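You operate a simulated robot arm through the tools that you are given. There is no shell and no other tool.

You run a simulated robot arm. Do the job below in one go: nothing can be reset, and whatever is moved stays where it is left.

Task
Brake the tool trolley, pin both eyes of the beam and ratchet the right nut tight.
Fine: brake first; till the paint lines meet; the ratchet goes back. Set down upright: green ratchet.

It is judged by the outcome, as a careful person would: the job done as asked, and still so three seconds after it is handed in. It fails if anything else is knocked over, pushed out of place, dropped, spilled or broken.

Robot
A 6-joint arm with a two-finger gripper, fixed in place. Base frame: the origin is on the floor under the middle of its stand, x ahead of it, y to its left, z up; the work surface is at about z = 76.6. Readings come in cm, degrees, newtons and seconds.
It reaches about 157.2 cm from its shoulder. Its first joint turns from -166.0 to 166.0 degrees. Payload 2.45 kg.
Tool frame: the origin (TCP) lies between the finger pads and is the grasp point; the fingertips stand 2 cm ahead of it; z points along the fingers, y is the line along which they close. The gripper opens to 14 cm; its body begins 16.8 cm behind the TCP.
Orientation is told as [roll, pitch, yaw] about the base's x, y, z axes, in that order, counted from this pose: with the fingers straight down and closing along the base's y, the tool's x points along the base's -x, its y along +y and its z along -z.

Tools
- The arm moves only by the tool play_rows. Its arguments are lists of equal length, an entry for each row: "xyz": the shift along the base's x, y, z in cm, a list of three; "rot": the turn, a rotation vector about the base's x, y, z in degrees, a list of three; "jaw": the finger opening in cm, from 0 to 14. In form: {"xyz": [[x, y, z], ...], "rot": [[rx, ry, rz], ...], "jaw": [jaw, ...]}. A call has 1 to 20 rows; each row shifts and turns the commanded pose from where the row before left it. Rows are played at 5 a second. More than 5 cm and 8.6 degrees between two rows, or a gripper value outside its range, and nothing of the call is played. Where a pose cannot be reached the arm comes as near as it can. A force on the tool above 50 N (or 10 N above the force at the start of the call, whichever is more), or a blocked arm, ends the call early, and 0.2 s more pass. Each finger travels about 4.5 cm/s and halts on what it meets, pressing with about 40 N; the grip force reading is that of the motor and also rises with nothing between the fingers. The clock runs only during rows and for 0.2 s after the last one: add rows that do not move to give the fingers time. It gives the time, the measured TCP pose, the force on the tool (base axes), the opening and the grip force at its end, in the units of the frame above (readings bear some noise), with the torque about the TCP (base axes, N m) and any sound that the robot's microphone picked up, and new pictures: "show" is both (left out), scene, wrist or none.
- Cameras (640 x 400 px; columns grow to the right, rows downward): "scene" is fixed at [40.68, -51.14, 157.35]; the picture's right is [0.89, -0.45, 0.00], its down [-0.27, -0.53, -0.80] and it looks along [0.36, 0.71, -0.60] (base axes); focal length 310 px, centre (320, 200). "wrist" rides on the gripper at [7.8, 1.1, -20.9] in the tool frame; the picture's right is [-0.14, 0.99, 0.00], its down [-0.92, -0.13, -0.37] and it looks along [-0.36, -0.05, 0.93] (tool axes); focal length 280 px, centre (320, 200). There is no depth. A picture from a camera that has moved, and an enlarged one, comes with that camera's place and axes in the base frame and with its lens. The place of the scene camera against the robot may be out by one fixed shift of up to 2.5 cm in any direction.
- zoom(camera, box): a new picture of the part [left, top, right, bottom] of that camera's present view, enlarged. It takes no simulated time.
- finish_job(): hands the job in; it is judged then, once.

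Places have to be worked out from the pictures, the camera data and where the tool is seen. Open the gripper and draw the arm clear of the work before you hand the job in, unless the task says otherwise.

The tools are called after "Emit:" as a command line: name --argument value ..., lists and objects as JSON in quotes. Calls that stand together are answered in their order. play_rows: Moves the arm, as the interface text tells. Its arguments: {"type":"object","properties":{"xyz":{"type":"array"},"rot":{"type":"array"},"jaw":{"type":"array"},"show":{"type":"string","enum":["both","scene","wrist","none"]}},"required":["xyz","rot","jaw"]} The other tools are called the same way: zoom (camera, box) takes an enlarged picture of a part of a camera's view; finish_job () hands the job in.

At the start:

```text
t: 0.0
tool_pos: [87.71, 7.61, 113.15]
tool_rot: [0.1, -0.1, 0.0]
ft_force: [-0.9, 0.4, 0.0]
ft_torque: [-0.03, -0.01, 0.0]
gripper_width: 13.98
gripper_force: 0.1
```

scene: 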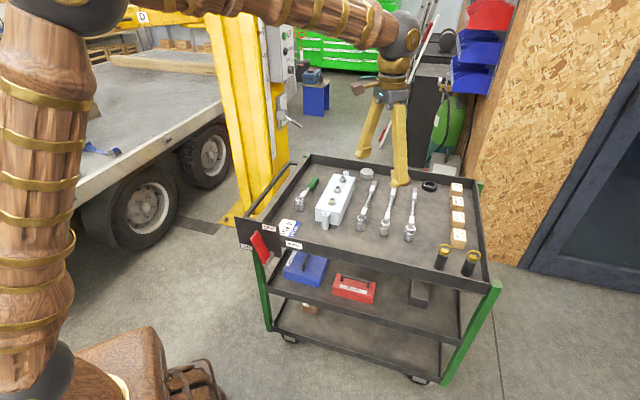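
wrist: 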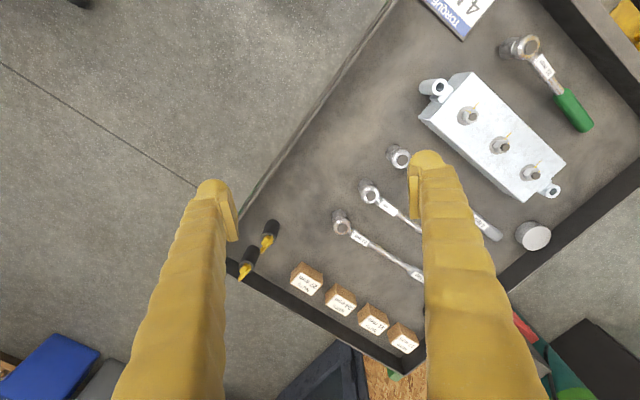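

I start by looking closely at the trolley top and the brake lever, without moving the arm.

Emit:
zoom --camera "scene" --box '[230, 150, 390, 260]'

Emit:
zoom --camera "scene" --box '[370, 160, 500, 290]'

Emit:
zoom --camera "wrist" --box '[380, 0, 640, 260]'

Emit:
zoom --camera "wrist" --box '[220, 130, 480, 390]'

Emit:
zoom --camera "scene" --box '[230, 210, 330, 290]'

```text
3.64 times, centred on (310, 205) of scene
camera zoom: at [40.68, -51.14, 157.35], right [0.89, -0.45, 0.0], down [-0.27, -0.53, -0.8], along [0.36, 0.71, -0.6], focal length 1126 px, centre (356, 182)
```

zoom: 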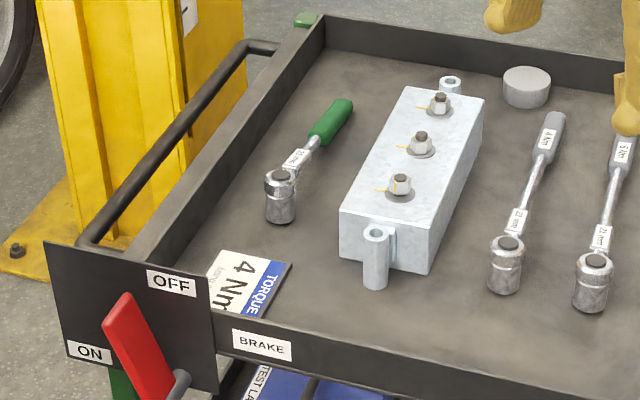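

```text
3.08 times, centred on (435, 225) of scene
camera zoom: at [40.68, -51.14, 157.35], right [0.89, -0.45, 0.0], down [-0.27, -0.53, -0.8], along [0.36, 0.71, -0.6], focal length 953 px, centre (-34, 123)
```

zoom: 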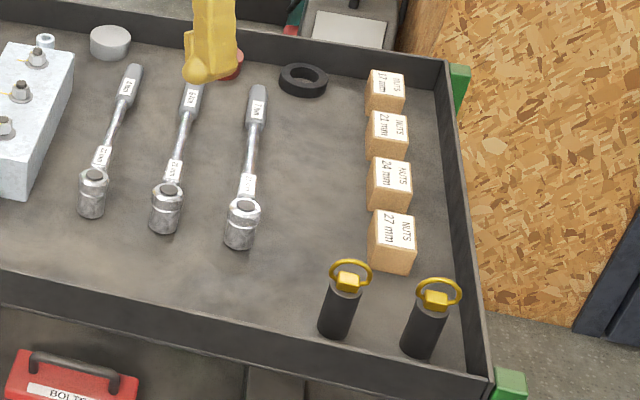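

```text
1.54 times, centred on (510, 130) of wrist
camera zoom: at [79.91, 8.65, 134.11], right [0.14, 0.99, 0.0], down [0.92, -0.13, 0.37], along [0.36, -0.05, -0.93], focal length 431 px, centre (28, 308)
```

zoom: 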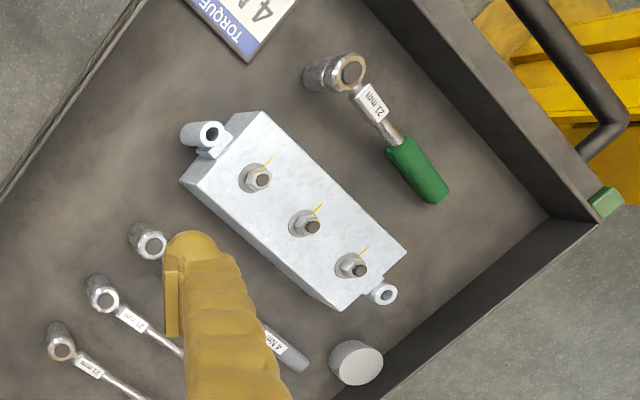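

```text
1.54 times, centred on (350, 260) of wrist
camera zoom: at [79.91, 8.65, 134.11], right [0.14, 0.99, 0.0], down [0.92, -0.13, 0.37], along [0.36, -0.05, -0.93], focal length 431 px, centre (274, 108)
```

zoom: 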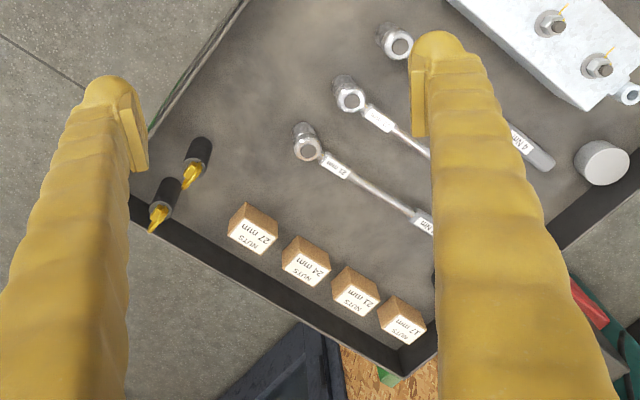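

```text
5.00 times, centred on (280, 250) of scene
camera zoom: at [40.68, -51.14, 157.35], right [0.89, -0.45, 0.0], down [-0.27, -0.53, -0.8], along [0.36, 0.71, -0.6], focal length 1549 px, centre (520, -50)
```

zoom: 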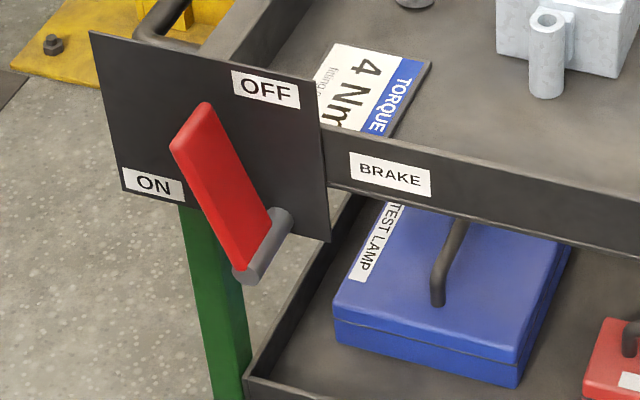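

The tray sits at roughly 45° to the base, with the block ("beam") of three studs around (94, 40), the green ratchet near (78, 43) to (92, 58), and the pins at the right corner. I move the wrist camera over the block, staying high, to read the card, the paint lines and the labels.

Emit:
play_rows --xyz '[[-2, 4, 0], [-2, 4, 0], [-2, 4, 0], [-2, 4, -1], [-2, 4, -2], [0, 4, -2], [0, 0, 0]]' --rot '[[0, 0, 0], [0, 0, 0], [0, 0, 0], [0, 0, 0], [0, 0, 0], [0, 0, 0], [0, 0, 0]]' --jaw '[14, 14, 14, 14, 14, 14, 14]'

```text
t: 1.6
tool_pos: [77.89, 31.67, 108.2]
tool_rot: [0.0, 0.0, 0.0]
ft_force: [-0.4, 0.4, -0.6]
ft_torque: [0.0, 0.01, 0.03]
gripper_width: 14.01
gripper_force: 0.1
camera wrist: at [70.09, 32.73, 129.11], right [0.14, 0.99, 0.0], down [0.92, -0.13, 0.37], along [0.37, -0.05, -0.93], focal length 280 px, centre (320, 200)
```

scene: 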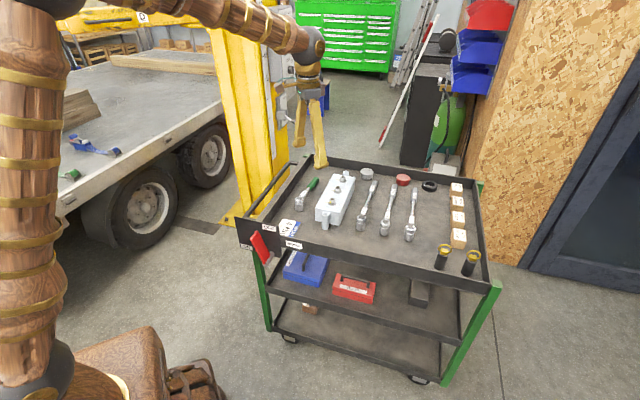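
wrist: 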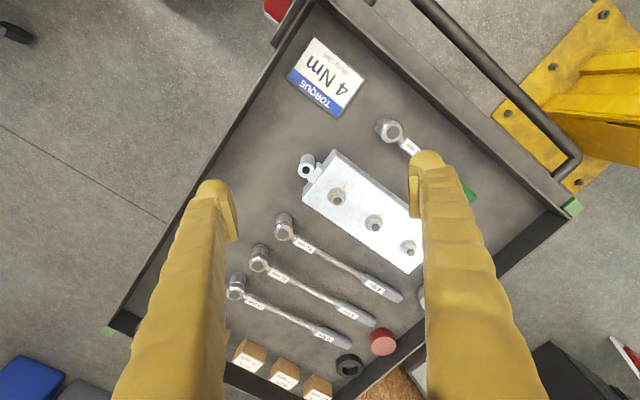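

Emit:
zoom --camera "wrist" --box '[280, 20, 440, 130]'

Emit:
zoom --camera "wrist" --box '[280, 140, 440, 280]'

Emit:
zoom --camera "wrist" --box '[210, 200, 420, 380]'

Emit:
zoom --camera "scene" --box '[310, 165, 360, 215]'

```text
3.64 times, centred on (360, 75) of wrist
camera zoom: at [70.09, 32.73, 129.11], right [0.14, 0.99, 0.0], down [0.92, -0.13, 0.37], along [0.37, -0.05, -0.93], focal length 1020 px, centre (174, 654)
```

zoom: 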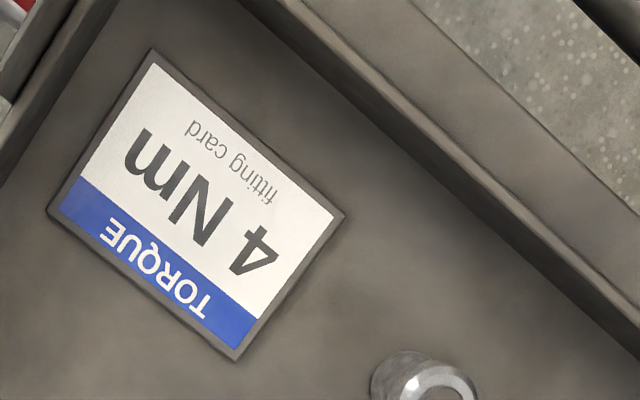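

```text
2.86 times, centred on (360, 210) of wrist
camera zoom: at [70.09, 32.73, 129.11], right [0.14, 0.99, 0.0], down [0.92, -0.13, 0.37], along [0.37, -0.05, -0.93], focal length 801 px, centre (206, 171)
```

zoom: 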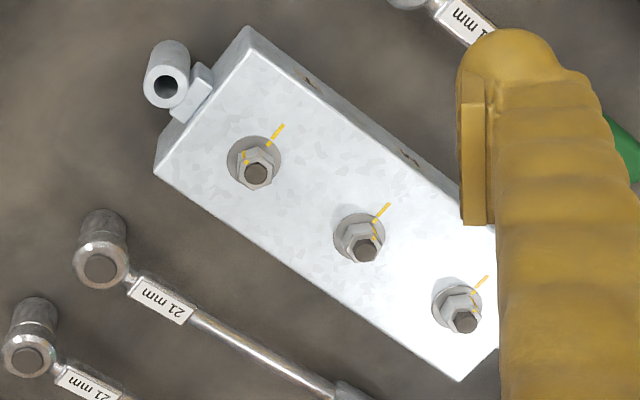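

```text
2.22 times, centred on (315, 290) of wrist
camera zoom: at [70.09, 32.73, 129.11], right [0.14, 0.99, 0.0], down [0.92, -0.13, 0.37], along [0.37, -0.05, -0.93], focal length 623 px, centre (331, 0)
```

zoom: 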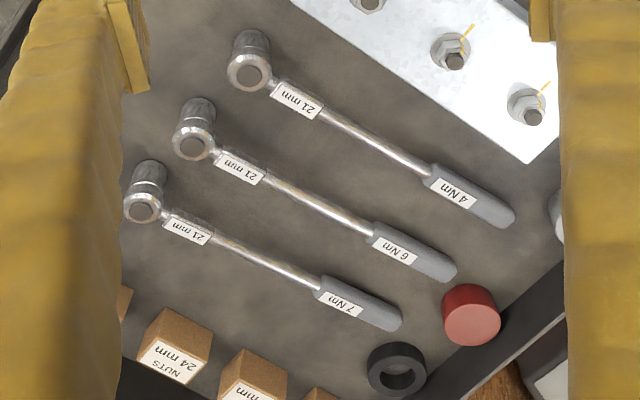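

```text
8.00 times, centred on (335, 190) of scene
camera zoom: at [40.68, -51.14, 157.35], right [0.89, -0.45, 0.0], down [-0.27, -0.53, -0.8], along [0.36, 0.71, -0.6], focal length 2478 px, centre (200, 280)
```

zoom: 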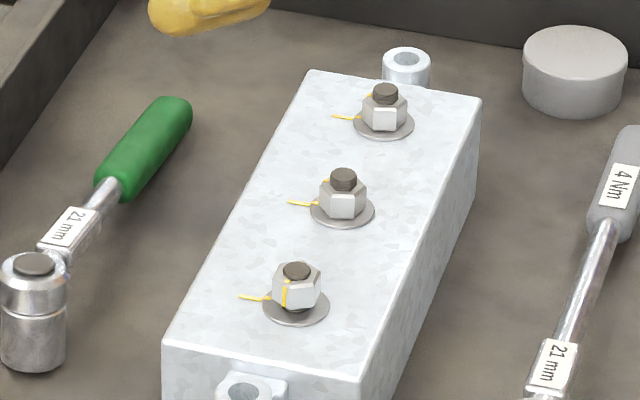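

Nut 1 (nearest the tray's front) is the loose one: its own paint mark does not meet the block's line, whereas the other two do. The green ratchet and that nut are both 21 mm. Brake first: I turn the wrist 45° and go to the front-left corner to see the red lever, keeping above the rim.

Emit:
play_rows --xyz '[[-4, -1.5, 0], [-4, -1.5, 0], [-4, -1.5, 0], [-4, -1.5, -1], [-4, -1.5, -2], [-4, -1.5, -2], [-2, -1, -1], [0, 0, 0]]' --rot '[[0, 0, 7.5], [0, 0, 7.5], [0, 0, 7.5], [0, 0, 7.5], [0, 0, 7.5], [0, 0, 7.5], [0, 0, 0], [0, 0, 0]]' --jaw '[14, 14, 14, 14, 14, 14, 14, 14]'

```text
t: 3.4
tool_pos: [51.42, 21.62, 102.06]
tool_rot: [0.1, 0.0, 45.1]
ft_force: [0.1, 0.5, 0.5]
ft_torque: [0.0, 0.0, 0.02]
gripper_width: 13.98
gripper_force: 0.0
camera wrist: at [45.24, 16.91, 122.94], right [-0.6, 0.8, 0.0], down [0.74, 0.56, 0.37], along [0.29, 0.22, -0.93], focal length 280 px, centre (320, 200)
```

scene: 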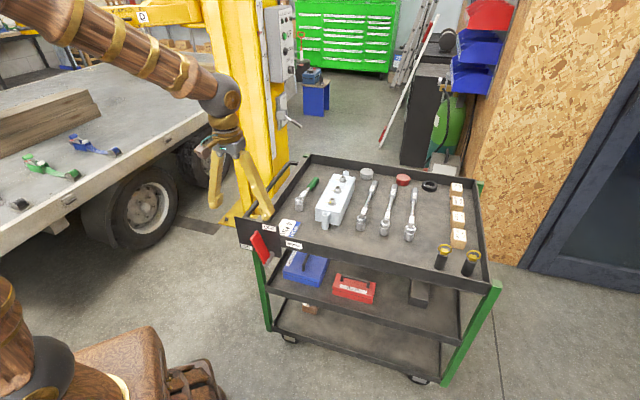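
wrist: 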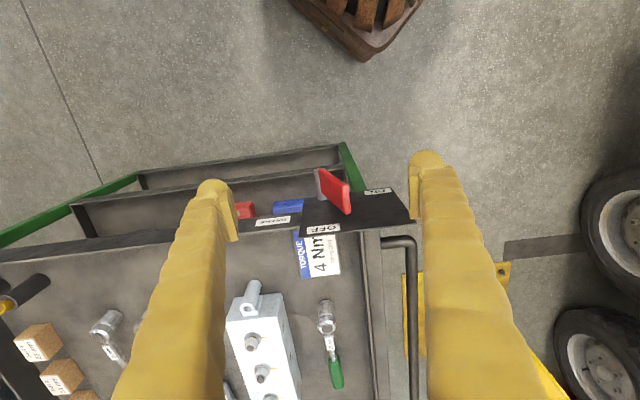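

Emit:
zoom --camera "wrist" --box '[270, 140, 430, 260]'

Emit:
zoom --camera "wrist" --box '[220, 260, 380, 400]'

Emit:
zoom --camera "scene" --box '[235, 205, 315, 275]'

```text
3.33 times, centred on (350, 200) of wrist
camera zoom: at [45.24, 16.91, 122.94], right [-0.6, 0.8, 0.0], down [0.74, 0.56, 0.37], along [0.29, 0.22, -0.93], focal length 935 px, centre (220, 200)
```

zoom: 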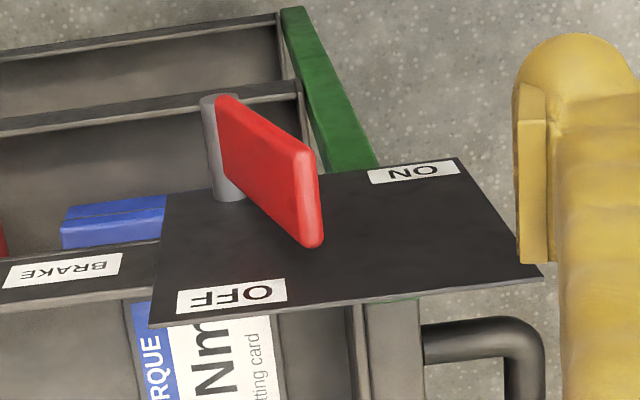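

```text
2.86 times, centred on (300, 330) of wrist
camera zoom: at [45.24, 16.91, 122.94], right [-0.6, 0.8, 0.0], down [0.74, 0.56, 0.37], along [0.29, 0.22, -0.93], focal length 801 px, centre (377, -171)
```

zoom: 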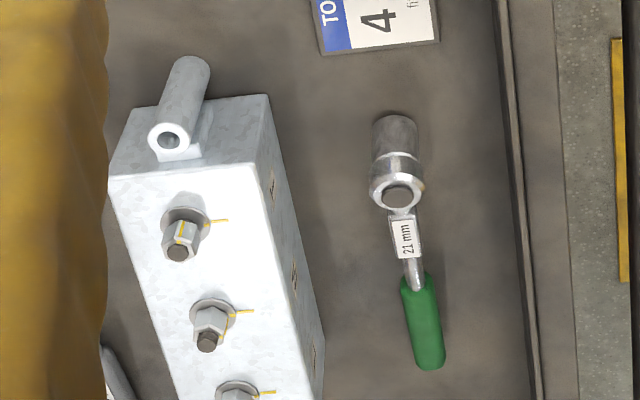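

```text
5.71 times, centred on (275, 240) of scene
camera zoom: at [40.68, -51.14, 157.35], right [0.89, -0.45, 0.0], down [-0.27, -0.53, -0.8], along [0.36, 0.71, -0.6], focal length 1770 px, centre (577, -29)
```

zoom: 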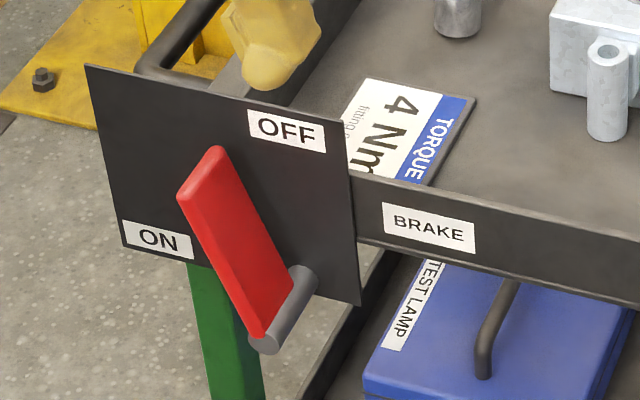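

Emit:
zoom --camera "scene" --box '[190, 120, 290, 240]'

Emit:
zoom --camera "wrist" --box '[300, 150, 400, 230]'

```text
3.33 times, centred on (240, 180) of scene
camera zoom: at [40.68, -51.14, 157.35], right [0.89, -0.45, 0.0], down [-0.27, -0.53, -0.8], along [0.36, 0.71, -0.6], focal length 1032 px, centre (587, 267)
```

zoom: 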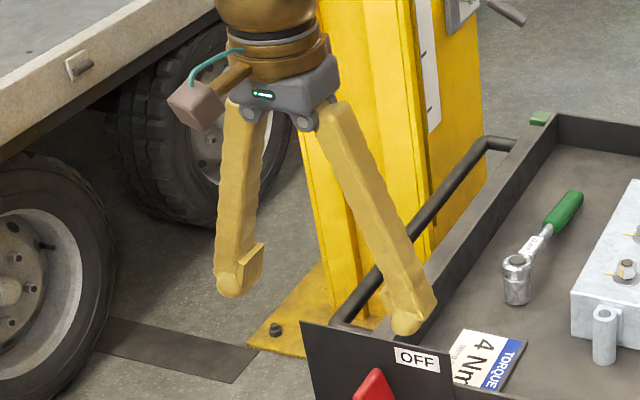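

```text
5.00 times, centred on (350, 190) of wrist
camera zoom: at [45.24, 16.91, 122.94], right [-0.6, 0.8, 0.0], down [0.74, 0.56, 0.37], along [0.29, 0.22, -0.93], focal length 1402 px, centre (170, 250)
```

zoom: 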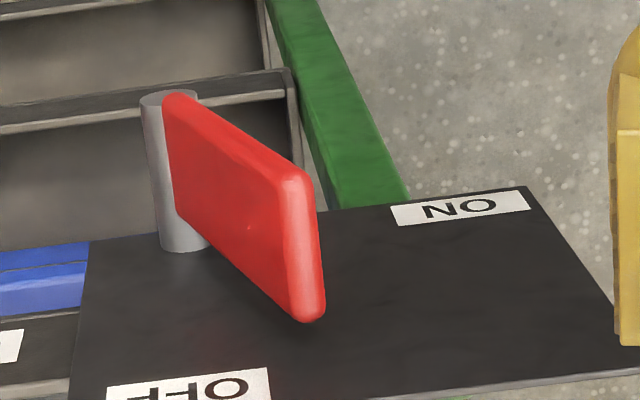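

The lever is a paddle about 13 cm long that stands off the plate on a grey pivot, now near OFF; ON lies 90° to its left. I tilt the wrist so the camera looks more squarely at the plate, to fix its place from a second viewpoint.

Emit:
play_rows --xyz '[[-1, 0, -3], [-1, 0, -3], [-1, 0, -3], [-1, 0, -3], [0, 0, 0]]' --rot '[[5.3, -5.3, 0], [5.3, -5.3, 0], [5.3, -5.3, 0], [5.3, -5.3, 0], [0, 0, 0]]' --jaw '[14, 14, 14, 14, 14]'

```text
t: 4.6
tool_pos: [50.42, 22.48, 92.68]
tool_rot: [0.1, -29.7, 45.0]
ft_force: [0.0, 0.3, 0.2]
ft_torque: [-0.01, 0.03, 0.01]
gripper_width: 14.02
gripper_force: 0.1
out of reach, approached as far as the arm can: row 4
camera wrist: at [37.64, 11.06, 106.9], right [-0.62, 0.78, 0.07], down [0.53, 0.35, 0.78], along [0.59, 0.51, -0.63], focal length 280 px, centre (320, 200)
```

scene: 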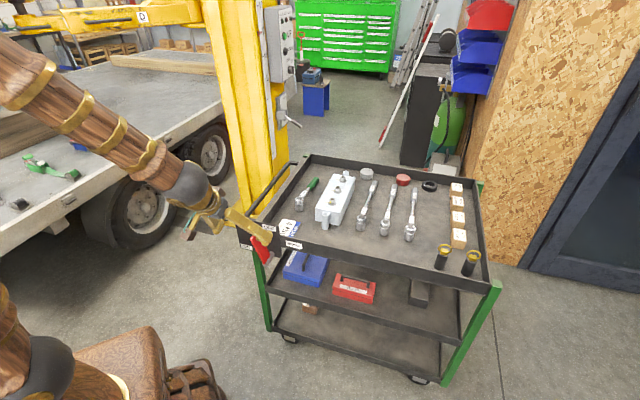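
wrist: 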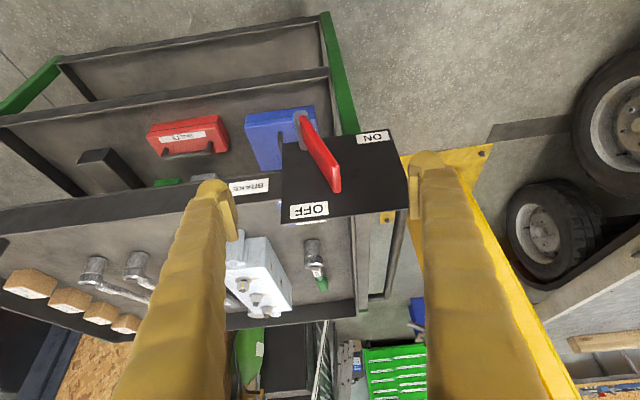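

Emit:
zoom --camera "wrist" --box '[270, 90, 420, 230]'

```text
2.86 times, centred on (345, 160) of wrist
camera zoom: at [37.64, 11.06, 106.9], right [-0.62, 0.78, 0.07], down [0.53, 0.35, 0.78], along [0.59, 0.51, -0.63], focal length 801 px, centre (249, 314)
```

zoom: 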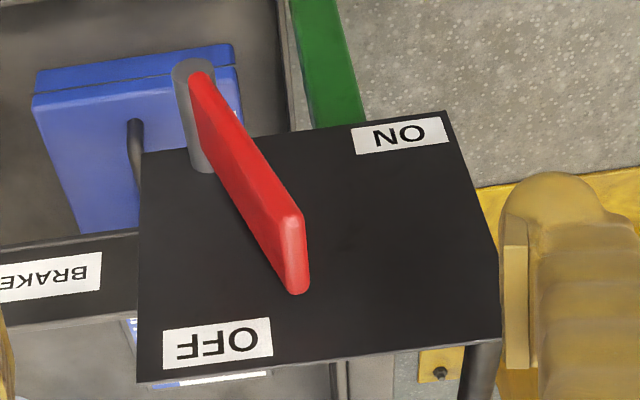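

From two wrist views I place the pivot at about (58, 27, 72.5), the paddle tip at (54.9, 28.9, 84.3) leaning 17° left, and the plate behind it; OFF is straight up, ON straight left. I straighten the tool and hover with the fingers straddling the paddle from above.

Emit:
play_rows --xyz '[[1.5, 2.05, 0.9], [1.5, 2.05, 0.9], [1.6, 2.05, 0.9], [1.6, 2.05, 0.9], [0, 0, 0]]' --rot '[[-5.3, 5.3, 0], [-5.3, 5.3, 0], [-5.3, 5.3, 0], [-5.3, 5.3, 0], [0, 0, 0]]' --jaw '[13, 12, 11, 10, 10]'

```text
t: 5.8
tool_pos: [56.94, 30.59, 95.94]
tool_rot: [-0.1, 0.1, 45.0]
ft_force: [0.2, 0.2, -0.1]
ft_torque: [-0.02, 0.01, -0.02]
gripper_width: 10.03
gripper_force: 0.0
camera wrist: at [50.66, 25.83, 116.97], right [-0.6, 0.8, 0.0], down [0.74, 0.56, 0.37], along [0.29, 0.22, -0.93], focal length 280 px, centre (320, 200)
```

scene: 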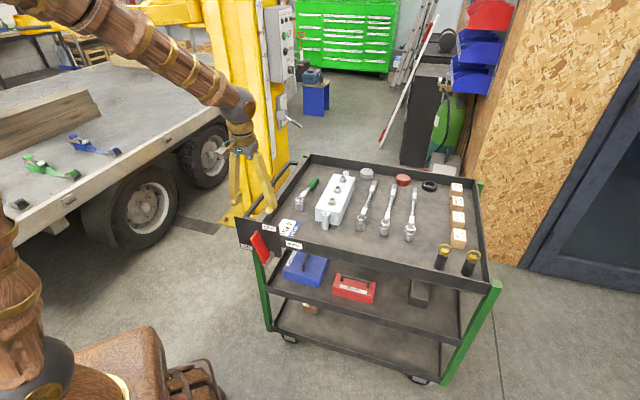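
wrist: 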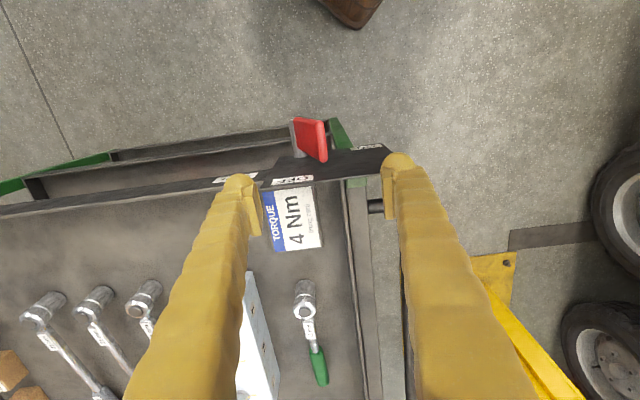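

The commanded pose follows the reached one, so I am at (56.9, 30.6, 95.9). I move to n=59 in front of the plate (x 53.6, y 29.8) at z 91 and check the alignment with the paddle.

Emit:
play_rows --xyz '[[-3.34, -0.75, 0], [0, 0, -2.4], [0, 0, -2.5], [0, 0, 0]]' --rot '[[0, 0, 0], [0, 0, 0], [0, 0, 0], [0, 0, 0]]' --jaw '[10, 10, 10, 10]'

Emit:
zoom --camera "wrist" --box '[220, 100, 420, 225]'

Emit:
zoom --camera "scene" --box '[200, 150, 320, 270]'

```text
t: 6.8
tool_pos: [53.53, 29.73, 91.05]
tool_rot: [0.0, 0.0, 44.9]
ft_force: [0.1, -0.5, -0.4]
ft_torque: [0.0, -0.01, 0.0]
gripper_width: 10.01
gripper_force: 0.0
camera wrist: at [47.24, 25.07, 111.93], right [-0.6, 0.8, 0.0], down [0.74, 0.56, 0.37], along [0.29, 0.22, -0.93], focal length 280 px, centre (320, 200)
```

scene: 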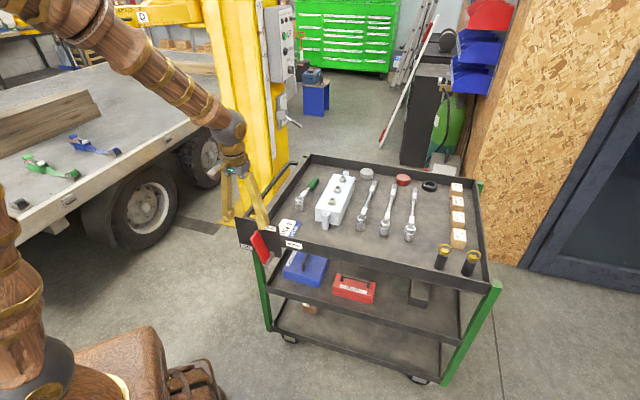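
wrist: 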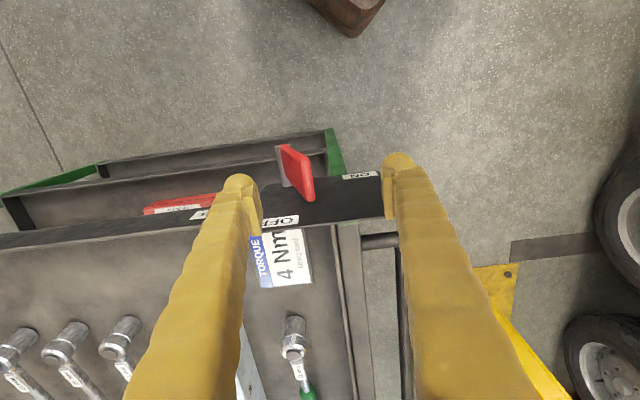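

```text
3.20 times, centred on (320, 162) of wrist
camera zoom: at [47.24, 25.07, 111.93], right [-0.6, 0.8, 0.0], down [0.74, 0.56, 0.37], along [0.29, 0.22, -0.93], focal length 897 px, centre (320, 320)
```

zoom: 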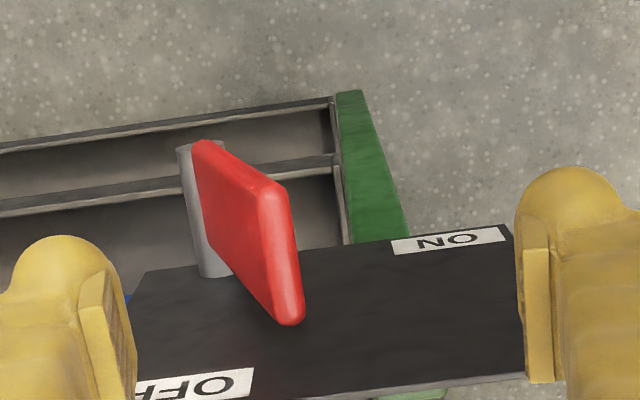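

```text
3.33 times, centred on (260, 210) of scene
camera zoom: at [40.68, -51.14, 157.35], right [0.89, -0.45, 0.0], down [-0.27, -0.53, -0.8], along [0.36, 0.71, -0.6], focal length 1032 px, centre (520, 167)
```

zoom: 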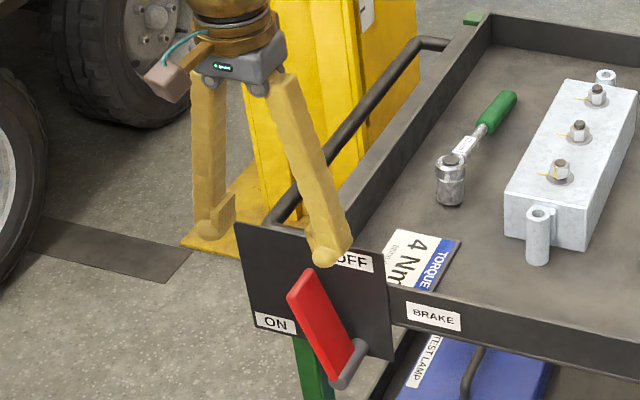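

The paddle sits between the fingers as predicted. I descend to its upper part, then push it left toward ON with the right finger, gently at first while watching the force.

Emit:
play_rows --xyz '[[0, 0, -2.6], [0, 0, -2.6], [0, 0, -2.6], [0, 0, 0], [-0.7, 0.7, 0], [-0.7, 0.7, 0], [-0.65, 0.65, -0.3], [-0.7, 0.7, -0.5], [0, 0, 0]]' --rot '[[0, 0, 0], [0, 0, 0], [0, 0, 0], [0, 0, 0], [0, 0, 0], [0, 0, 0], [0, 0, 0], [0, 0, 0], [0, 0, 0]]' --jaw '[10, 10, 10, 10, 10, 10, 10, 10, 10]'

Emit:
zoom --camera "scene" --box '[200, 150, 320, 270]'

```text
t: 8.8
tool_pos: [50.87, 32.69, 82.55]
tool_rot: [0.0, 0.0, 45.0]
ft_force: [0.9, -1.1, 0.3]
ft_torque: [-0.04, -0.01, 0.0]
gripper_width: 10.08
gripper_force: 0.7
camera wrist: at [44.69, 27.88, 103.42], right [-0.6, 0.8, 0.0], down [0.74, 0.56, 0.37], along [0.29, 0.22, -0.93], focal length 280 px, centre (320, 200)
```

scene: 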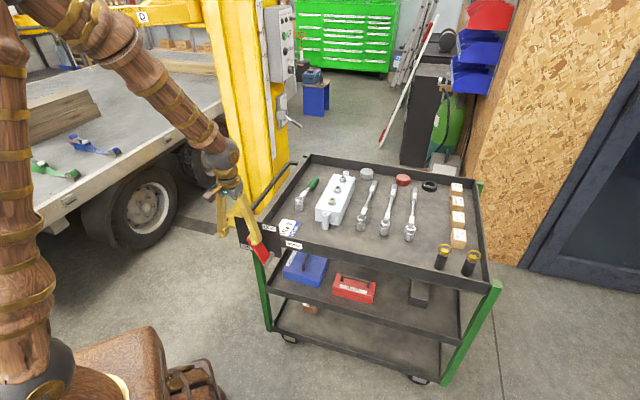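
wrist: 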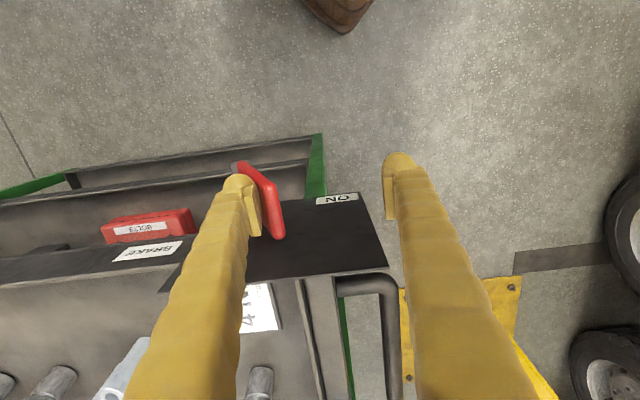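

```text
3.33 times, centred on (260, 210) of scene
camera zoom: at [40.68, -51.14, 157.35], right [0.89, -0.45, 0.0], down [-0.27, -0.53, -0.8], along [0.36, 0.71, -0.6], focal length 1032 px, centre (520, 167)
```

zoom: 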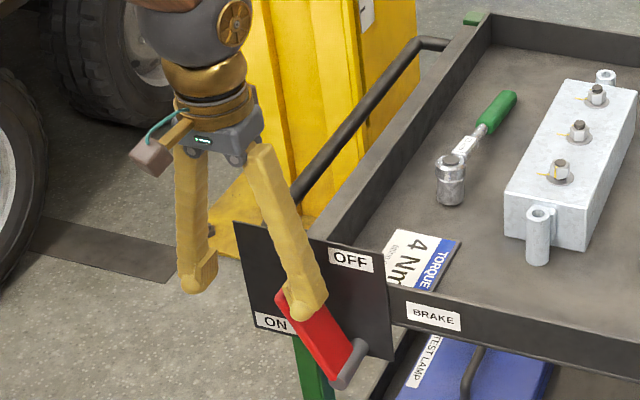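

The paddle turns with only about 1.5 N and the trolley stays put. I continue along the arc toward ON.

Emit:
play_rows --xyz '[[-0.69, 0.69, -0.6], [-0.69, 0.69, -0.75], [-0.54, 0.54, -0.85], [-0.54, 0.54, -0.92], [-0.36, 0.36, -1.05], [-0.36, 0.36, -1.08], [0, 0, 0]]' --rot '[[0, 0, 0], [0, 0, 0], [0, 0, 0], [0, 0, 0], [0, 0, 0], [0, 0, 0], [0, 0, 0]]' --jaw '[10, 10, 10, 10, 10, 10, 10]'

Emit:
zoom --camera "scene" --box '[200, 150, 320, 270]'

```text
t: 10.4
tool_pos: [47.62, 35.88, 77.17]
tool_rot: [0.0, 0.0, 45.0]
ft_force: [1.0, 1.4, 0.5]
ft_torque: [0.03, -0.01, 0.0]
gripper_width: 10.0
gripper_force: 0.0
camera wrist: at [41.36, 31.12, 98.15], right [-0.6, 0.8, 0.0], down [0.74, 0.56, 0.37], along [0.29, 0.22, -0.93], focal length 280 px, centre (320, 200)
```

scene: 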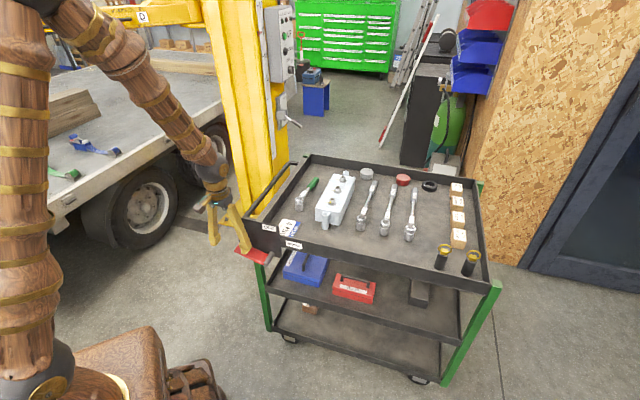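
wrist: 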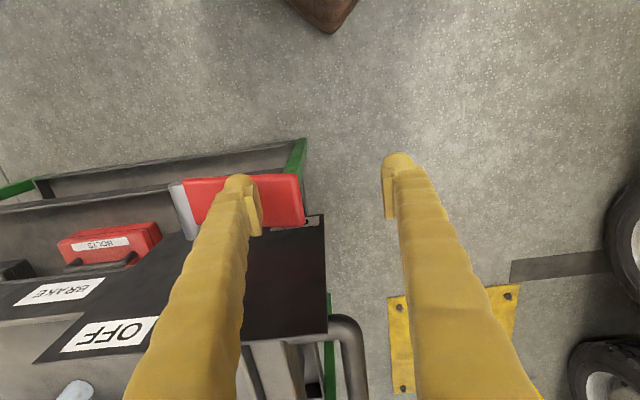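

```text
3.33 times, centred on (260, 210) of scene
camera zoom: at [40.68, -51.14, 157.35], right [0.89, -0.45, 0.0], down [-0.27, -0.53, -0.8], along [0.36, 0.71, -0.6], focal length 1032 px, centre (520, 167)
```

zoom: 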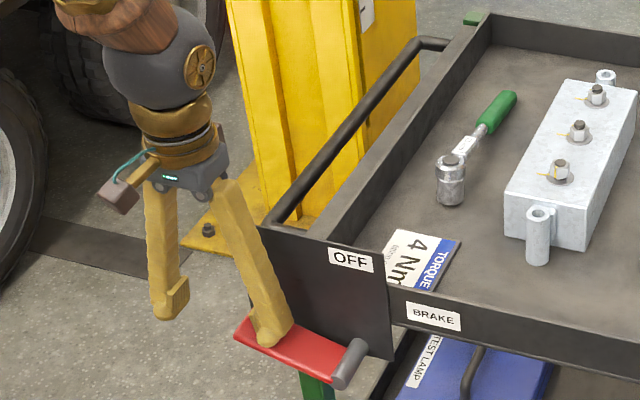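

The paddle is nearly at ON. I press on in small steps until I feel the stop.

Emit:
play_rows --xyz '[[-0.15, 0.15, -0.5], [-0.15, 0.15, -0.5], [0, 0, -0.5], [0, 0, 0]]' --rot '[[0, 0, 0], [0, 0, 0], [0, 0, 0], [0, 0, 0]]' --jaw '[10, 10, 10, 10]'

Emit:
zoom --camera "wrist" --box '[140, 130, 360, 270]'

Emit:
zoom --camera "scene" --box '[200, 150, 320, 270]'

```text
t: 11.1
tool_pos: [47.3, 36.22, 76.59]
tool_rot: [-0.1, -0.2, 45.0]
ft_force: [-4.3, -6.2, 24.8]
ft_torque: [-1.15, -0.96, -0.34]
gripper_width: 10.5
gripper_force: 4.1
stopped in row 3: the force on the tool passed its limit at 63 N (the readings are from after the stop); the commanded pose is now the measured one
camera wrist: at [41.01, 31.36, 97.42], right [-0.6, 0.8, 0.0], down [0.74, 0.56, 0.37], along [0.3, 0.22, -0.93], focal length 280 px, centre (320, 200)
```

scene: 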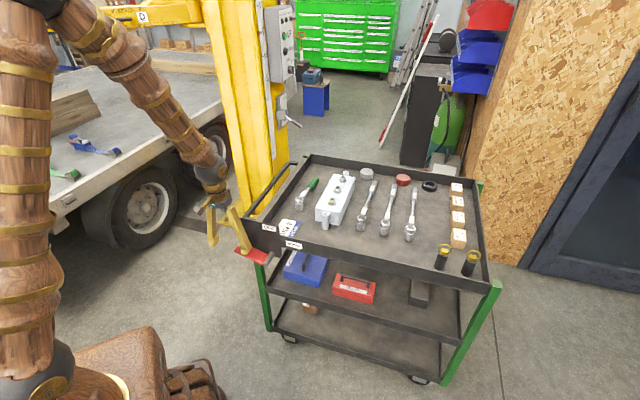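
wrist: 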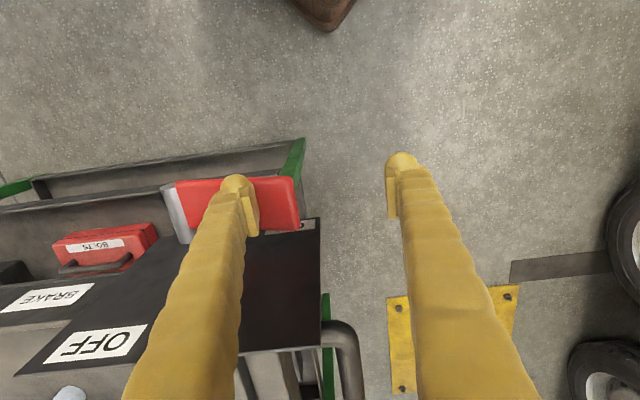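

```text
2.86 times, centred on (250, 200) of wrist
camera zoom: at [41.01, 31.36, 97.42], right [-0.6, 0.8, 0.0], down [0.74, 0.56, 0.37], along [0.3, 0.22, -0.93], focal length 801 px, centre (520, 200)
```

zoom: 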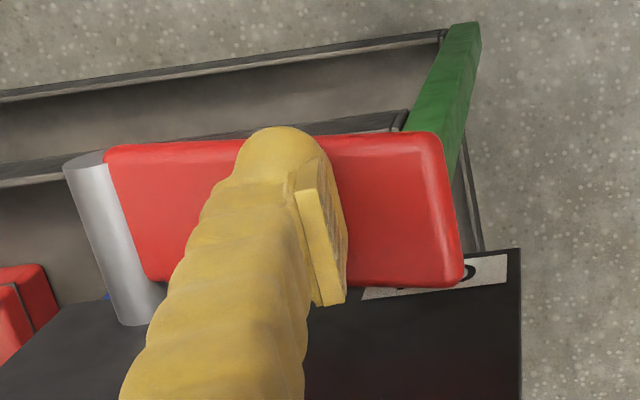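

```text
3.33 times, centred on (260, 210) of scene
camera zoom: at [40.68, -51.14, 157.35], right [0.89, -0.45, 0.0], down [-0.27, -0.53, -0.8], along [0.36, 0.71, -0.6], focal length 1032 px, centre (520, 167)
```

zoom: 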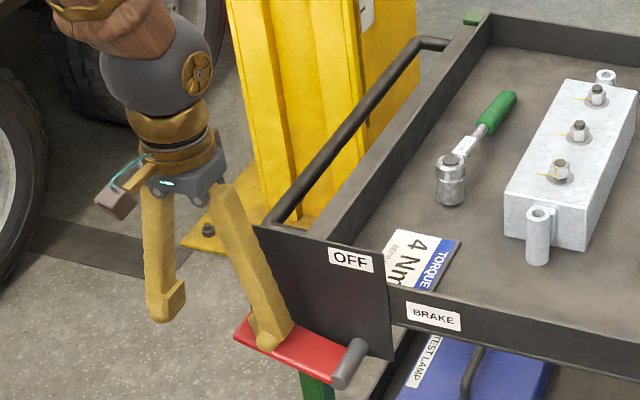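

The paddle hit its stop at ON (63 N peak), and the trolley is unmoved. I lift straight away from the lever and check that it stays.

Emit:
play_rows --xyz '[[0, 0, 1], [0, 0, 3], [0, 0, 5], [0, 0, 5], [0, 0, 5], [0, 0, 5], [0, 0, 0]]' --rot '[[0, 0, 0], [0, 0, 0], [0, 0, 0], [0, 0, 0], [0, 0, 0], [0, 0, 0], [0, 0, 0]]' --jaw '[10, 10, 10, 10, 12, 14, 14]'

Emit:
zoom --camera "scene" --box '[200, 150, 320, 270]'

Emit:
zoom --camera "wrist" --box '[200, 150, 360, 270]'

```text
t: 12.7
tool_pos: [46.99, 36.22, 100.25]
tool_rot: [0.0, -0.2, 45.1]
ft_force: [-0.6, 0.3, -0.3]
ft_torque: [0.01, 0.0, -0.02]
gripper_width: 14.0
gripper_force: 0.0
camera wrist: at [40.83, 31.38, 121.16], right [-0.6, 0.8, 0.0], down [0.74, 0.56, 0.37], along [0.3, 0.22, -0.93], focal length 280 px, centre (320, 200)
```

scene: 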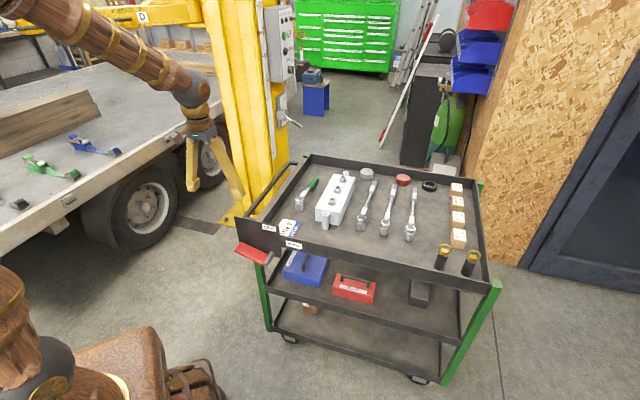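
wrist: 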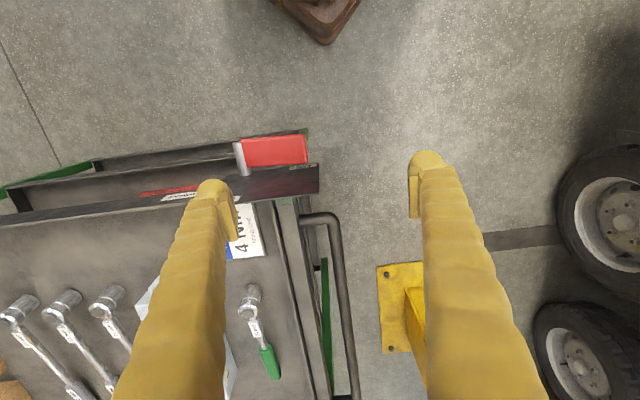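

```text
3.33 times, centred on (260, 210) of scene
camera zoom: at [40.68, -51.14, 157.35], right [0.89, -0.45, 0.0], down [-0.27, -0.53, -0.8], along [0.36, 0.71, -0.6], focal length 1032 px, centre (520, 167)
```

zoom: 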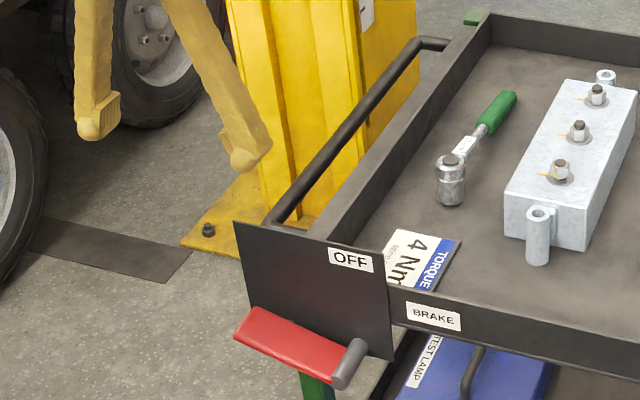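

```text
3.33 times, centred on (280, 210) of wrist
camera zoom: at [40.83, 31.38, 121.16], right [-0.6, 0.8, 0.0], down [0.74, 0.56, 0.37], along [0.3, 0.22, -0.93], focal length 935 px, centre (453, 167)
```

zoom: 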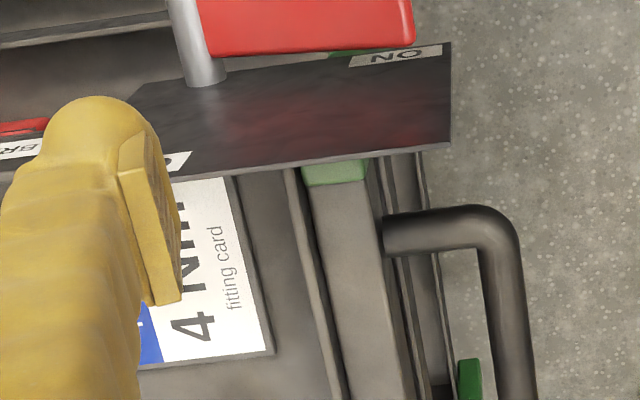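

The brake lever rests firmly at ON. Now I go over to the two gold-headed pins in their black holders at the front-right corner, staying at z ≈ 100.

Emit:
play_rows --xyz '[[3.64, -3.12, 0.5], [3.64, -3.12, 0.5], [3.64, -3.12, 0], [3.64, -3.12, 0], [3.64, -3.12, 0], [3.64, -3.12, 0], [3.64, -3.12, 0], [3.64, -3.12, 0], [3.64, -3.12, 0], [3.64, -3.12, 0], [3.64, -3.12, 0], [3.64, -3.12, 0], [3.64, -3.12, 0], [3.64, -3.12, 0], [3.64, -3.12, 0], [3.64, -3.12, 0], [0, 0, 0]]' --rot '[[0, 0, 0], [0, 0, 0], [0, 0, 0], [0, 0, 0], [0, 0, 0], [0, 0, 0], [0, 0, 0], [0, 0, 0], [0, 0, 0], [0, 0, 0], [0, 0, 0], [0, 0, 0], [0, 0, 0], [0, 0, 0], [0, 0, 0], [0, 0, 0], [0, 0, 0]]' --jaw '[14, 14, 14, 14, 14, 14, 14, 14, 14, 14, 14, 14, 14, 14, 14, 14, 14]'

Emit:
zoom --camera "wrist" --box '[230, 130, 410, 270]'

Emit:
zoom --camera "scene" --box '[410, 220, 510, 300]'

```text
t: 16.2
tool_pos: [105.7, -13.72, 101.41]
tool_rot: [-0.1, -0.2, 45.0]
ft_force: [-0.7, 1.0, 0.0]
ft_torque: [0.03, 0.01, 0.02]
gripper_width: 14.01
gripper_force: 0.1
camera wrist: at [99.4, -18.58, 122.28], right [-0.6, 0.8, 0.0], down [0.74, 0.56, 0.37], along [0.3, 0.22, -0.93], focal length 280 px, centre (320, 200)
```

scene: 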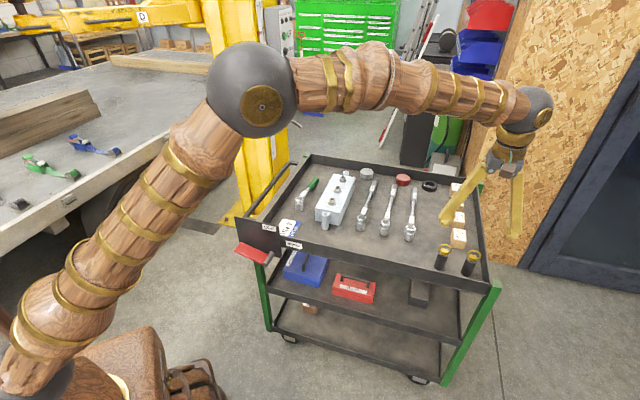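
wrist: 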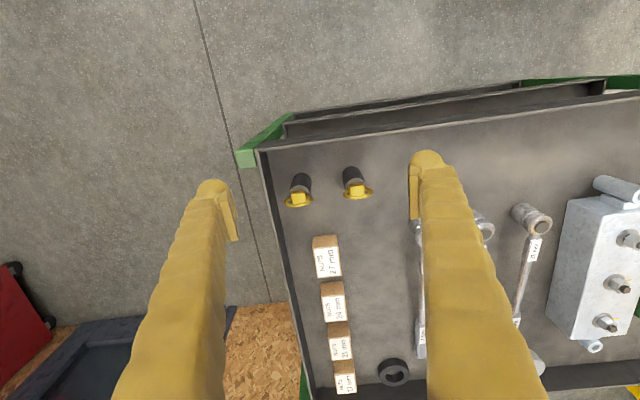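

```text
2.86 times, centred on (320, 200) of wrist
camera zoom: at [99.4, -18.58, 122.28], right [-0.6, 0.8, 0.0], down [0.74, 0.56, 0.37], along [0.3, 0.22, -0.93], focal length 801 px, centre (320, 200)
```

zoom: 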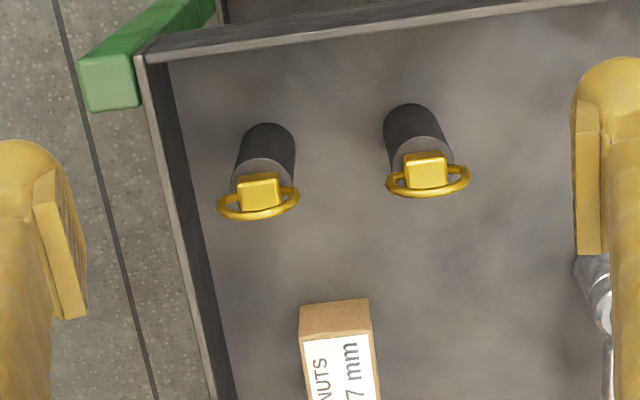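

```text
5.00 times, centred on (460, 260) of scene
camera zoom: at [40.68, -51.14, 157.35], right [0.89, -0.45, 0.0], down [-0.27, -0.53, -0.8], along [0.36, 0.71, -0.6], focal length 1549 px, centre (-380, -100)
```

zoom: 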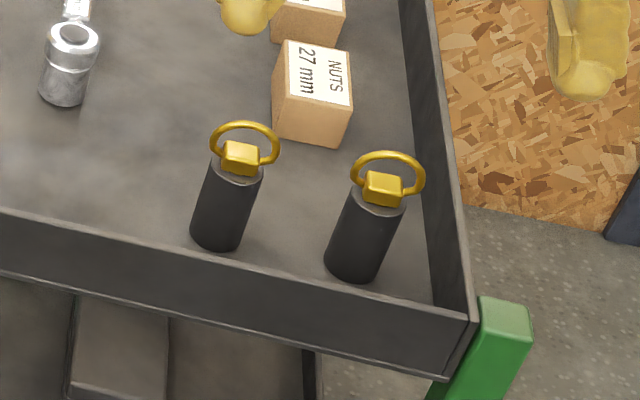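

The pins stand in black holders at about (107.1, -6.2) and (113.5, -12.3), head tops at z ≈ 83.5, with a vertical ring lying in the plane along the tray's front edge. I turn the wrist to yaw -45 so the fingers close across the gold blocks, and look again from there.

Emit:
play_rows --xyz '[[0, 0, 0], [0, 0, 0], [0, 0, 0], [0, 0, 0], [0, 0, 0], [0, 0.5, 0], [0, 0.5, 0], [0, 1, 0], [0, 1, 0], [0, 1, 0], [0, 1, 0], [0, 0, 0]]' --rot '[[0, 0, -8.18], [0, 0, -8.18], [0, 0, -8.18], [0, 0, -8.18], [0, 0, -8.18], [0, 0, -8.18], [0, 0, -8.18], [0, 0, -8.18], [0, 0, -8.18], [0, 0, -8.18], [0, 0, -8.18], [0, 0, 0]]' --jaw '[13, 12, 11, 10, 9, 8, 8, 8, 8, 8, 8, 8]'

Emit:
zoom --camera "wrist" --box '[240, 100, 420, 240]'

```text
t: 18.9
tool_pos: [105.58, -8.52, 101.36]
tool_rot: [0.0, -0.1, -45.0]
ft_force: [-0.3, -1.1, 0.3]
ft_torque: [-0.01, -0.01, 0.01]
gripper_width: 7.97
gripper_force: 0.1
camera wrist: at [100.84, -2.28, 122.21], right [0.8, 0.6, 0.0], down [0.56, -0.74, 0.37], along [0.22, -0.3, -0.93], focal length 280 px, centre (320, 200)
```

scene: 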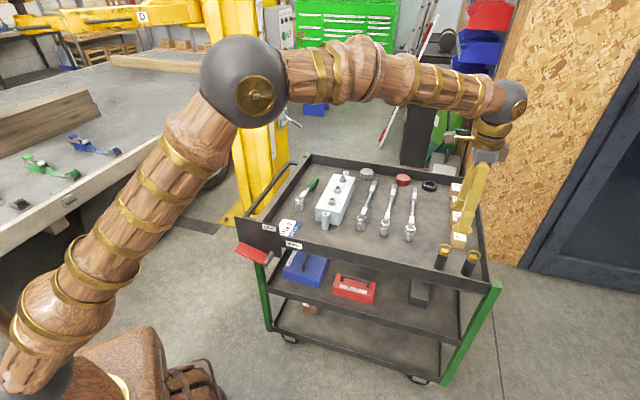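
wrist: 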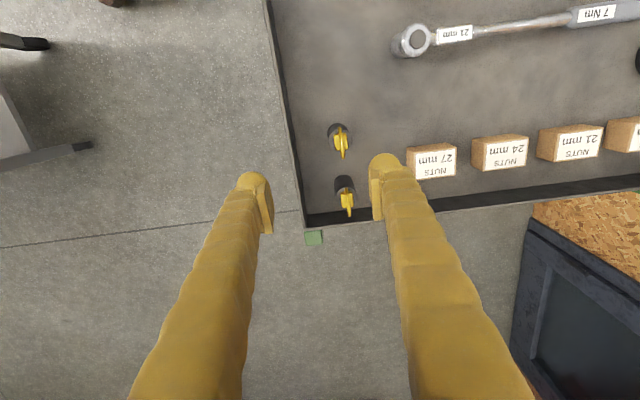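

```text
2.86 times, centred on (330, 170) of wrist
camera zoom: at [100.84, -2.28, 122.21], right [0.8, 0.6, 0.0], down [0.56, -0.74, 0.37], along [0.22, -0.3, -0.93], focal length 801 px, centre (291, 286)
```

zoom: 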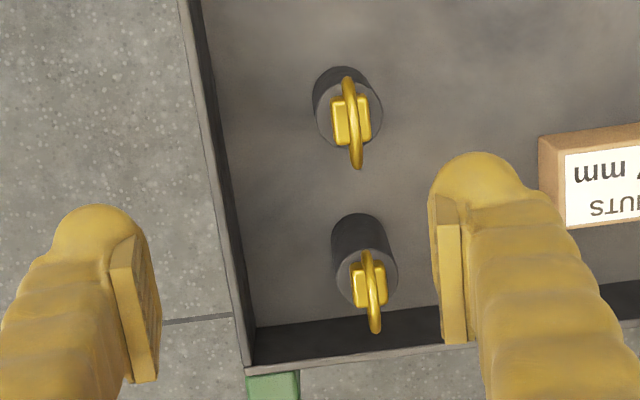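

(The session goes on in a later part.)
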